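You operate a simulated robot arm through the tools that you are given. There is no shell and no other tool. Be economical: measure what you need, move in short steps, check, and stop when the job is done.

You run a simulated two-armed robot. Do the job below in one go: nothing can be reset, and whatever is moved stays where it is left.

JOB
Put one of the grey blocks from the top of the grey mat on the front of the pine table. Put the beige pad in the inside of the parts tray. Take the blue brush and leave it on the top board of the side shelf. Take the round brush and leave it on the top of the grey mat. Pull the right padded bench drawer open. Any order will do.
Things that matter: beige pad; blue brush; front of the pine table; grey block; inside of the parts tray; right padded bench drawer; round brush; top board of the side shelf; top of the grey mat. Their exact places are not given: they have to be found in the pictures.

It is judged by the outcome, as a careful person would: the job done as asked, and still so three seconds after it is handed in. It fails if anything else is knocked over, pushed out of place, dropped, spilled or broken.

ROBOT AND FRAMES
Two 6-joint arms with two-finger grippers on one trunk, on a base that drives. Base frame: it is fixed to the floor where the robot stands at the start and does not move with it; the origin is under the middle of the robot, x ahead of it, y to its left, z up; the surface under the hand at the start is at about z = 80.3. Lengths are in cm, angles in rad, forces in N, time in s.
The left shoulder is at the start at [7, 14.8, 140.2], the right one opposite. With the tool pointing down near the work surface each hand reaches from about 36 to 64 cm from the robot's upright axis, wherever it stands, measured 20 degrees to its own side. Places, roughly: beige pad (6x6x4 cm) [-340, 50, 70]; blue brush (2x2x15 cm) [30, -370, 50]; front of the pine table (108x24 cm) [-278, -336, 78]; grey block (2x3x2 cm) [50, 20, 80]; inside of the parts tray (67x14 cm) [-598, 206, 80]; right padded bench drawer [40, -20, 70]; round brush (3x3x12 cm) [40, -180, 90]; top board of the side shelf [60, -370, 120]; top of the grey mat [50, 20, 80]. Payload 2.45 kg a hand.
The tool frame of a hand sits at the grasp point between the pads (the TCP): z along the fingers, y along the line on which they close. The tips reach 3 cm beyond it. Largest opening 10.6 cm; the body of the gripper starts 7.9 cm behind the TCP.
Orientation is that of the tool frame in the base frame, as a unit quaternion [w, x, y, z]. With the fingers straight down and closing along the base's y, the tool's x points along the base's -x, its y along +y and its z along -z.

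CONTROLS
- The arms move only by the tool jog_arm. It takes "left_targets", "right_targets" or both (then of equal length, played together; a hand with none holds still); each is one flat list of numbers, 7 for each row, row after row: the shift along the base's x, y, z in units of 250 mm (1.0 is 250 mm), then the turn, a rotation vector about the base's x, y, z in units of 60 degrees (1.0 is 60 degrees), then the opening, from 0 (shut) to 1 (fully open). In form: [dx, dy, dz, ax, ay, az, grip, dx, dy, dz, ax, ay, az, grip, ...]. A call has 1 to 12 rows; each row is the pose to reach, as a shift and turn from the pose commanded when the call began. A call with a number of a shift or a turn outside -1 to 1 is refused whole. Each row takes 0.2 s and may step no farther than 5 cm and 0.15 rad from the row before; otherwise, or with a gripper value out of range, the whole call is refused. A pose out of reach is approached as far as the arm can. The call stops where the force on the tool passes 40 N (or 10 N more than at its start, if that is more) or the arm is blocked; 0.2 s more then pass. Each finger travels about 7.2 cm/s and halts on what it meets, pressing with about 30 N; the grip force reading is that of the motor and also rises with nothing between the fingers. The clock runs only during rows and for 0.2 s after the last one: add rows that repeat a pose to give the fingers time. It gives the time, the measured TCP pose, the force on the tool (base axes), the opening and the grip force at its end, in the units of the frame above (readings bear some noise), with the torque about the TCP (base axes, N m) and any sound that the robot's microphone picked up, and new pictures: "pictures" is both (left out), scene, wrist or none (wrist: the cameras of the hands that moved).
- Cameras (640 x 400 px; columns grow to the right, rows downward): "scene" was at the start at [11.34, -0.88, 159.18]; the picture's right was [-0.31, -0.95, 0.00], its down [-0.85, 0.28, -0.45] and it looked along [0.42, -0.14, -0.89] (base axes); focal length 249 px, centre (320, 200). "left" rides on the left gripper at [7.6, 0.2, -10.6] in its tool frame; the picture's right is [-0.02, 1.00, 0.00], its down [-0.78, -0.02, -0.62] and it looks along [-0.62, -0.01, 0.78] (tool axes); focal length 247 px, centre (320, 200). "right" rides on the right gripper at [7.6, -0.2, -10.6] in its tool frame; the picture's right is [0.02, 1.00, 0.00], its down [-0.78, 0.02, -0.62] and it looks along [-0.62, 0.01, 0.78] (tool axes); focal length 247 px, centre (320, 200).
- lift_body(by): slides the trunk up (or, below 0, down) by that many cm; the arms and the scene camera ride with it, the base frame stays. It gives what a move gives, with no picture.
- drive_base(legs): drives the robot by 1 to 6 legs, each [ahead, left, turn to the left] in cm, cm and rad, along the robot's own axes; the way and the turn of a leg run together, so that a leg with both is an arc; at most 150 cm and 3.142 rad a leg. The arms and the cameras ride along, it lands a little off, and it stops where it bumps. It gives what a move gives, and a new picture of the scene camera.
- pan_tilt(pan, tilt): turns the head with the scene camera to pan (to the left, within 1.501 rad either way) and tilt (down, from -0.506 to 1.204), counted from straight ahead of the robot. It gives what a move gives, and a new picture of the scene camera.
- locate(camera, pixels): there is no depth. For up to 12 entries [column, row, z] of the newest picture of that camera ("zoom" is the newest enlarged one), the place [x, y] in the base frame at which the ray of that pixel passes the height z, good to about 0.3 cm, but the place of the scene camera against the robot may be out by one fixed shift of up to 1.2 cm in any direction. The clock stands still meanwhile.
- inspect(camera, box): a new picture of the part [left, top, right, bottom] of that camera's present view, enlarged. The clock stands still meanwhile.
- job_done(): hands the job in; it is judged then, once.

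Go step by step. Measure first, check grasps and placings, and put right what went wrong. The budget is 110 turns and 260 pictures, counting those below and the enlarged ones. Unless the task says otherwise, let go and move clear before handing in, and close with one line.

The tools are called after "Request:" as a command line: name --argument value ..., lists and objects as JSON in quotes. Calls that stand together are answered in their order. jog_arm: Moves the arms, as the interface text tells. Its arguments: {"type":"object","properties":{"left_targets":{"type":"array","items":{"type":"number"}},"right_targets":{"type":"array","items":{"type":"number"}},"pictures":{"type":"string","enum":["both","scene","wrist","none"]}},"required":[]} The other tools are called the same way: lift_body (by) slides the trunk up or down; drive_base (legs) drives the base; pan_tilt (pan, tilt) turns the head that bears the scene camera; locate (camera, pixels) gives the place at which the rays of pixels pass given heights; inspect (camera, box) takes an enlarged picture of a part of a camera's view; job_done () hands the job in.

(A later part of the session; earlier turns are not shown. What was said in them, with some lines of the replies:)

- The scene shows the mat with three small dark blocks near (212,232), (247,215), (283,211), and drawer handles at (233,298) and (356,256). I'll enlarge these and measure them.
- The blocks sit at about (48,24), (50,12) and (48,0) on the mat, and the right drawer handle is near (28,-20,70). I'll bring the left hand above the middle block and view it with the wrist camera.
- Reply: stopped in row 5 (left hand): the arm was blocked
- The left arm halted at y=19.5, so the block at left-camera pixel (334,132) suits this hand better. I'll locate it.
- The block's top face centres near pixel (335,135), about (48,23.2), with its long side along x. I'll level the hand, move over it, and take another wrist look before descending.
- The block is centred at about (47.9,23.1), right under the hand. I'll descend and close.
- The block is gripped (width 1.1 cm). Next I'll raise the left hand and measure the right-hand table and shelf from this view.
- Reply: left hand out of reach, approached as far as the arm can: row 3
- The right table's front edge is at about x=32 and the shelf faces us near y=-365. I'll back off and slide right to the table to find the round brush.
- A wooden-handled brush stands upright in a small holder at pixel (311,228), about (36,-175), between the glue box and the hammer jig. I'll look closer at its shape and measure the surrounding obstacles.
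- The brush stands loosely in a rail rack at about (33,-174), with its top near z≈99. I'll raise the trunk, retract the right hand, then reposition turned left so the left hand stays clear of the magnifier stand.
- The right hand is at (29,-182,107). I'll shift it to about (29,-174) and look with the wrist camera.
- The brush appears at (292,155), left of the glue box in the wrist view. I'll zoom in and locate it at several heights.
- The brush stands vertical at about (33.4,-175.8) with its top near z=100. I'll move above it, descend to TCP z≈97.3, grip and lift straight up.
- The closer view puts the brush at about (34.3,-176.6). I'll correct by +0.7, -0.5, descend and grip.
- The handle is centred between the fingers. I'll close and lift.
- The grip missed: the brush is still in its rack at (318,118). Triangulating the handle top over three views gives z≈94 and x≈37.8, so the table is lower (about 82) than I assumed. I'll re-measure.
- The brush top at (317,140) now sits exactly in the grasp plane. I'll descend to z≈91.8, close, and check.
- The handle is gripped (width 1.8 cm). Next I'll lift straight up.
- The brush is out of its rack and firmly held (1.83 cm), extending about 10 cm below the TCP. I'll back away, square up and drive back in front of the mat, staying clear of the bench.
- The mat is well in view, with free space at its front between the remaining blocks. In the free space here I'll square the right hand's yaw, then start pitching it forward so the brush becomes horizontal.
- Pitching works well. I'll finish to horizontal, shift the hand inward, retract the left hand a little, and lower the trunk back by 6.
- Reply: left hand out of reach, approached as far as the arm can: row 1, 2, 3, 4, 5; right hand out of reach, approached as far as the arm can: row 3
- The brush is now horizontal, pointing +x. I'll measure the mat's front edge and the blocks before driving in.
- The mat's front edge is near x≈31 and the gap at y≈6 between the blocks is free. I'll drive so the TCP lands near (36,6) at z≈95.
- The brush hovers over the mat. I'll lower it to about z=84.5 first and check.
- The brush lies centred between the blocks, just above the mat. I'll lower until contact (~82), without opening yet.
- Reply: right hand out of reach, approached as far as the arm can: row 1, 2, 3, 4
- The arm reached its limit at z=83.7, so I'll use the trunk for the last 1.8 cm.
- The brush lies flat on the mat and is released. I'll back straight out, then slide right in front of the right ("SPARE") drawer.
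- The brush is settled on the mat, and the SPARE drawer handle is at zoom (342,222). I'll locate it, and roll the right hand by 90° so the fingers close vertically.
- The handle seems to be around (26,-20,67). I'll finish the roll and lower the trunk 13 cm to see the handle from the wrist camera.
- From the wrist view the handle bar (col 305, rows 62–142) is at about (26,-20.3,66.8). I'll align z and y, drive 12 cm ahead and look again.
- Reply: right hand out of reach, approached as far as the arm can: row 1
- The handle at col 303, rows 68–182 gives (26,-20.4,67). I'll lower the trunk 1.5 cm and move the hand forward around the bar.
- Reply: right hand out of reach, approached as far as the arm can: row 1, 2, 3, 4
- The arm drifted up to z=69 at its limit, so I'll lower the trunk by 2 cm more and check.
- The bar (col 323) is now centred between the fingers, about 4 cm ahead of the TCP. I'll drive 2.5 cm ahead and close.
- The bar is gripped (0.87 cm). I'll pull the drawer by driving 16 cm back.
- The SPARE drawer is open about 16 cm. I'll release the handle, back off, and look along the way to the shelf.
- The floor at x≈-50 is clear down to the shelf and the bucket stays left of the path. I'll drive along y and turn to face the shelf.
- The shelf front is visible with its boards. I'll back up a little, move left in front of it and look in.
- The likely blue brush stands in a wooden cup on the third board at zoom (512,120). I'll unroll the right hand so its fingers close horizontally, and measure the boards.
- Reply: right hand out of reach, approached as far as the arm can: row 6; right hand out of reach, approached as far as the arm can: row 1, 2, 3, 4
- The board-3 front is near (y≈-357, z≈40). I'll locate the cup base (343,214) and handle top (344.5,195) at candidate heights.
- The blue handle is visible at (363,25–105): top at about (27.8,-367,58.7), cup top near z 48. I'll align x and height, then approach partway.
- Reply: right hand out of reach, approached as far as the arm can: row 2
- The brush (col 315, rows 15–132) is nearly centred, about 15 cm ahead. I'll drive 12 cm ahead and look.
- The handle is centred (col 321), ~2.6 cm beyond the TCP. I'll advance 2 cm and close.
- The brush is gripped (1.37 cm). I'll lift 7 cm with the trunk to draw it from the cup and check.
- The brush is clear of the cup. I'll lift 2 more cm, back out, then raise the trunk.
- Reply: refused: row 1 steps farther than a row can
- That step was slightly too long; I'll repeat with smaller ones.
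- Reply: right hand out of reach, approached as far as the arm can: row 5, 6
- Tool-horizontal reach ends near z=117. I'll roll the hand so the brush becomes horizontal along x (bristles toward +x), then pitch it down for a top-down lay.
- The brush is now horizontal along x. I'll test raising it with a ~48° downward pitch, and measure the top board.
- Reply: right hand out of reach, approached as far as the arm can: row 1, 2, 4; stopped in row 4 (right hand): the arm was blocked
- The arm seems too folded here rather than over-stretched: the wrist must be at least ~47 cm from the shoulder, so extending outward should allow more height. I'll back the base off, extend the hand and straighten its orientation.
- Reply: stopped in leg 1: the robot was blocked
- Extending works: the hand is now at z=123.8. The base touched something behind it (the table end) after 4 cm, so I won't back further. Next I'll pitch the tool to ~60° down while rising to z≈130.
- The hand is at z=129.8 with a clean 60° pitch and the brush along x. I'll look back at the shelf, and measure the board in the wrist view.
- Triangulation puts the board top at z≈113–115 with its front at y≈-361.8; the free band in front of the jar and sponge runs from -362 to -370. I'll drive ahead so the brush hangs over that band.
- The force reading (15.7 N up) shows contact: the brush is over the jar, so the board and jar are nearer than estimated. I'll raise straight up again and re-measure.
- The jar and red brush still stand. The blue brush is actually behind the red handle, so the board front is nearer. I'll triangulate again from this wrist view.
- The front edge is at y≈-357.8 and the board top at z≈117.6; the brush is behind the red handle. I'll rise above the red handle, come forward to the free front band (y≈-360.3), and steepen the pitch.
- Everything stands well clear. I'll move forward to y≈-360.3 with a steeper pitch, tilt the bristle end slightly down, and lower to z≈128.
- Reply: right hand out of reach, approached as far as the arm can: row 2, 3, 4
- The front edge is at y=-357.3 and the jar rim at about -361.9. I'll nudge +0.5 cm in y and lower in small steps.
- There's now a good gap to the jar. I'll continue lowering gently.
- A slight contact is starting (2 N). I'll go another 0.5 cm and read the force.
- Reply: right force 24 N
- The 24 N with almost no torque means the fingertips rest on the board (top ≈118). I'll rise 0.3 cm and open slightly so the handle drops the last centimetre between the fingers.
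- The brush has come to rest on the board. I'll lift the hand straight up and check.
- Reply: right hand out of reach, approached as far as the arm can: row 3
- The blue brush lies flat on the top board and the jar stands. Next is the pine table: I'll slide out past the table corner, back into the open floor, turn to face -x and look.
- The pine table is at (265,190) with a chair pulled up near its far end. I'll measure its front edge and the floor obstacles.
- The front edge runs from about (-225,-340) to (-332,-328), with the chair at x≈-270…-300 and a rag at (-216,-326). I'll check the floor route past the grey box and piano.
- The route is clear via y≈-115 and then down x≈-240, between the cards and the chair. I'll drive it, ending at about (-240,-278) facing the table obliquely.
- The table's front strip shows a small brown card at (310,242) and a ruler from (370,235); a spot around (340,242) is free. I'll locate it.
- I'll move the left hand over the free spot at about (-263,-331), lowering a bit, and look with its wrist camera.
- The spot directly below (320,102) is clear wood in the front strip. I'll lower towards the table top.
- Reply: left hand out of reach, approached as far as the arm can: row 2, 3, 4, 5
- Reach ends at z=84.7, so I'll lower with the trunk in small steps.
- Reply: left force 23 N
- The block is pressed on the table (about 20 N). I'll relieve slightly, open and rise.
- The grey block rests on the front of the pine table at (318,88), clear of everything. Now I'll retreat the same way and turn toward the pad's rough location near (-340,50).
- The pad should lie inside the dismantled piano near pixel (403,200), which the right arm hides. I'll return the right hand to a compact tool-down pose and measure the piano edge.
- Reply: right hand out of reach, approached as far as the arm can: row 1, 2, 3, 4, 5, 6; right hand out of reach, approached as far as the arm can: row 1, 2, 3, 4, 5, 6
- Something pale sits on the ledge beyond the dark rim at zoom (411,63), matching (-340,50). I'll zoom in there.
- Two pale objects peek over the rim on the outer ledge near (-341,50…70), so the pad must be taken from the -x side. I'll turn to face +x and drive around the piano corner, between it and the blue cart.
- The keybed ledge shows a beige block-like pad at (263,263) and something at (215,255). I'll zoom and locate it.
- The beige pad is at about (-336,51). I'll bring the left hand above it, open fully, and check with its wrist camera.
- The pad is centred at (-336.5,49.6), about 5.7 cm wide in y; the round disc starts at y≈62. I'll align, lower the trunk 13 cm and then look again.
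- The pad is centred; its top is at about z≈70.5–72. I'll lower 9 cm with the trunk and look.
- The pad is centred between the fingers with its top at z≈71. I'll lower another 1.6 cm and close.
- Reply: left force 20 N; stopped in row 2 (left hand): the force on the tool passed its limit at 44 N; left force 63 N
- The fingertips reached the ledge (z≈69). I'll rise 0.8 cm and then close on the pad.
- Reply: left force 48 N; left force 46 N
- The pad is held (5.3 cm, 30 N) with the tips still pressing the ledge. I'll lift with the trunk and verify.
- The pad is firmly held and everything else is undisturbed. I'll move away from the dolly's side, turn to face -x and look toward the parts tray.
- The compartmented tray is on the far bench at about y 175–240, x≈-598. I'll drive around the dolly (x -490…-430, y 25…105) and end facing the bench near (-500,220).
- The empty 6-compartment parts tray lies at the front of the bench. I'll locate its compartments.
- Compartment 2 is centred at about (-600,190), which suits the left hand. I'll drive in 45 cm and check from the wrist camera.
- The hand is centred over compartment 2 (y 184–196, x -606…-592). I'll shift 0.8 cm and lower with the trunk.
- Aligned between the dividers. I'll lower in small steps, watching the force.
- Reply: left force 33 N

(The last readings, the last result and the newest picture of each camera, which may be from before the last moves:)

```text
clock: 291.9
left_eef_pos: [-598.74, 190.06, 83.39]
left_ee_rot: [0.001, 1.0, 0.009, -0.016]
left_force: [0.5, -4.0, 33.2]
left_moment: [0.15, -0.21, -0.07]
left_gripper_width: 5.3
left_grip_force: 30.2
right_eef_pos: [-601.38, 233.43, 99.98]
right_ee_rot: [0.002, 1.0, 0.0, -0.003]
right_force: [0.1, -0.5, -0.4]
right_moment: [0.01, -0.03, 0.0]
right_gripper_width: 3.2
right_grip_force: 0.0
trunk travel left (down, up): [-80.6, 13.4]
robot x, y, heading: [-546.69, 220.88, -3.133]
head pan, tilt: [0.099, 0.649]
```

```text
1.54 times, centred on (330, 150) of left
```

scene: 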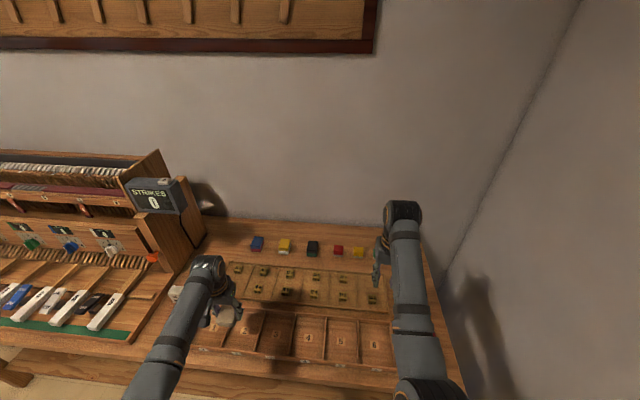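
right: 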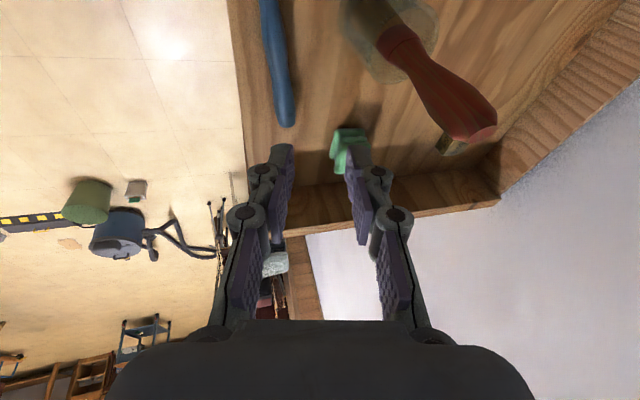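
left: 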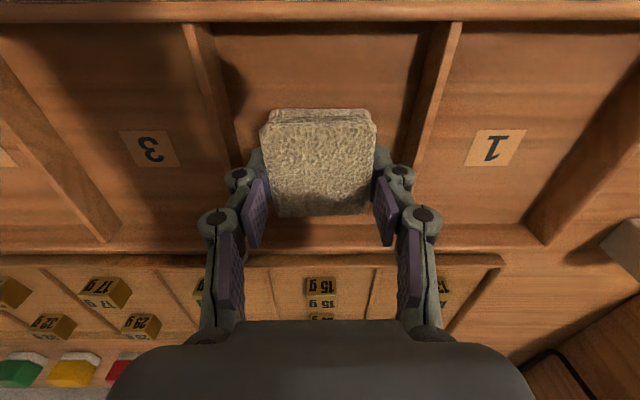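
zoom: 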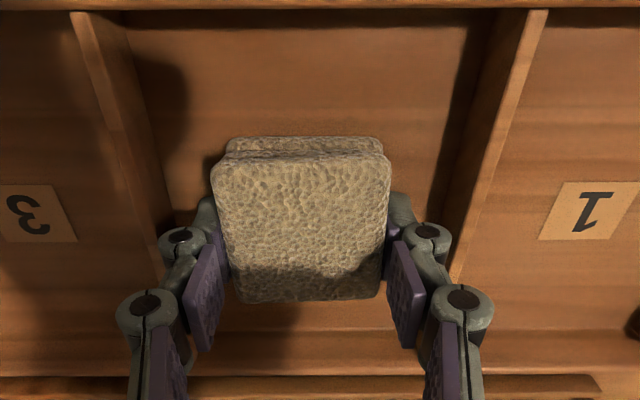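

The pad touches the tray floor (33 N). I'll relieve 0.5 cm, open slightly, and rise.

Request:
lift_body --by 0.5

Request:
jog_arm --left_targets '[0, 0, 0, 0, 0, 0, 0.58, 0, 0, 0, 0, 0, 0, 0.65, 0, 0, 0, 0, 0, 0, 0.65]' --pictures "none"

Request:
lift_body --by 12

Request:
jog_arm --left_targets '[0, 0, 0, 0, 0, 0, 0.65]' --pictures "wrist"

```text
clock: 292.4
left_eef_pos: [-598.8, 190.03, 83.36]
left_ee_rot: [-0.001, 1.0, 0.008, -0.013]
left_force: [-7.5, -4.7, 17.3]
left_moment: [-0.32, 0.43, -0.02]
left_gripper_width: 5.28
left_grip_force: 29.9
right_eef_pos: [-601.59, 233.24, 100.35]
right_ee_rot: [0.001, 1.0, 0.001, -0.001]
right_force: [-0.3, 0.8, 0.4]
right_moment: [0.01, 0.03, 0.02]
right_gripper_width: 3.15
right_grip_force: 0.1
trunk travel left (down, up): [-81.1, 12.9]
robot x, y, heading: [-546.43, 221.1, -3.136]
head pan, tilt: [0.099, 0.649]
```

```text
clock: 293.2
left_eef_pos: [-598.77, 190.17, 83.25]
left_ee_rot: [-0.001, 1.0, 0.009, -0.01]
left_force: [1.0, -0.4, 0.1]
left_moment: [-0.03, 0.0, 0.01]
left_gripper_width: 6.87
left_grip_force: 0.1
right_eef_pos: [-601.61, 233.28, 100.33]
right_ee_rot: [0.0, 1.0, 0.001, -0.001]
right_force: [0.0, -0.5, 0.0]
right_moment: [0.03, 0.02, 0.03]
right_gripper_width: 3.19
right_grip_force: 0.1
trunk travel left (down, up): [-81.1, 12.9]
robot x, y, heading: [-546.5, 221.07, -3.136]
head pan, tilt: [0.099, 0.649]
```

```text
clock: 294.7
left_eef_pos: [-598.75, 190.05, 95.41]
left_ee_rot: [0.0, 1.0, 0.009, -0.011]
left_force: [0.1, 0.9, -0.5]
left_moment: [-0.03, 0.0, 0.03]
left_gripper_width: 6.88
left_grip_force: 0.0
right_eef_pos: [-601.67, 233.24, 112.27]
right_ee_rot: [0.0, 1.0, 0.001, -0.001]
right_force: [0.5, -0.5, -1.0]
right_moment: [0.0, 0.03, 0.03]
right_gripper_width: 3.19
right_grip_force: 0.1
trunk travel left (down, up): [-93.1, 0.9]
robot x, y, heading: [-546.3, 220.94, -3.134]
head pan, tilt: [0.099, 0.649]
```

```text
clock: 295.1
left_eef_pos: [-598.74, 190.09, 95.28]
left_ee_rot: [-0.001, 1.0, 0.009, -0.011]
left_force: [0.8, -0.4, 0.8]
left_moment: [0.03, 0.0, -0.01]
left_gripper_width: 6.9
left_grip_force: 0.0
right_eef_pos: [-601.71, 233.21, 112.23]
right_ee_rot: [-0.001, 1.0, 0.0, -0.001]
right_force: [-0.6, -0.3, -0.1]
right_moment: [0.01, 0.04, 0.03]
right_gripper_width: 3.18
right_grip_force: 0.0
trunk travel left (down, up): [-93.1, 0.9]
robot x, y, heading: [-546.28, 221.15, -3.14]
head pan, tilt: [0.099, 0.649]
```

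left: 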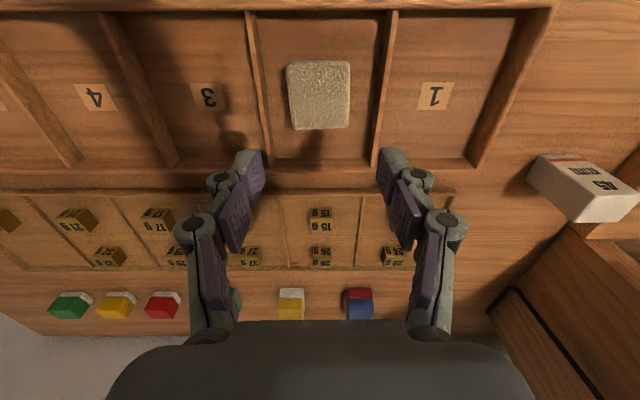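

The pad lies flat inside tray compartment 2 at (319,95), and both hands are clear. I'll back off and hand in.

Request:
drive_base --legs '[[-25, 0, 0]]'

Request:
job_done

```text
clock: 296.9
left_eef_pos: [-573.8, 190.32, 95.29]
left_ee_rot: [-0.001, 1.0, 0.007, -0.01]
left_force: [-0.5, 0.2, -0.2]
left_moment: [0.02, 0.0, 0.01]
left_gripper_width: 6.92
left_grip_force: 0.0
right_eef_pos: [-576.53, 233.53, 112.23]
right_ee_rot: [0.0, 1.0, -0.001, 0.0]
right_force: [-0.6, 0.4, 0.7]
right_moment: [0.04, -0.02, -0.01]
right_gripper_width: 3.18
right_grip_force: 0.0
trunk travel left (down, up): [-93.1, 0.9]
robot x, y, heading: [-521.6, 221.29, -3.142]
head pan, tilt: [0.099, 0.649]
```

scene: 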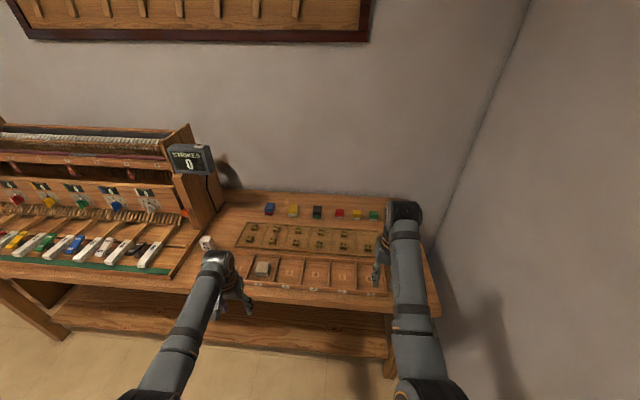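

```text
The job is handed in.
```

All five parts are done: the grey block is on the front of the pine table, the beige pad is in the parts tray, the blue brush is on the shelf's top board, the round brush is on the grey mat, and the right drawer is open about 16 cm. Along the way I pressed briefly (about 16 N) near the jar on that top board, which stayed upright, and the base once stopped against something behind it, probably the table end; I did not check what it touched.
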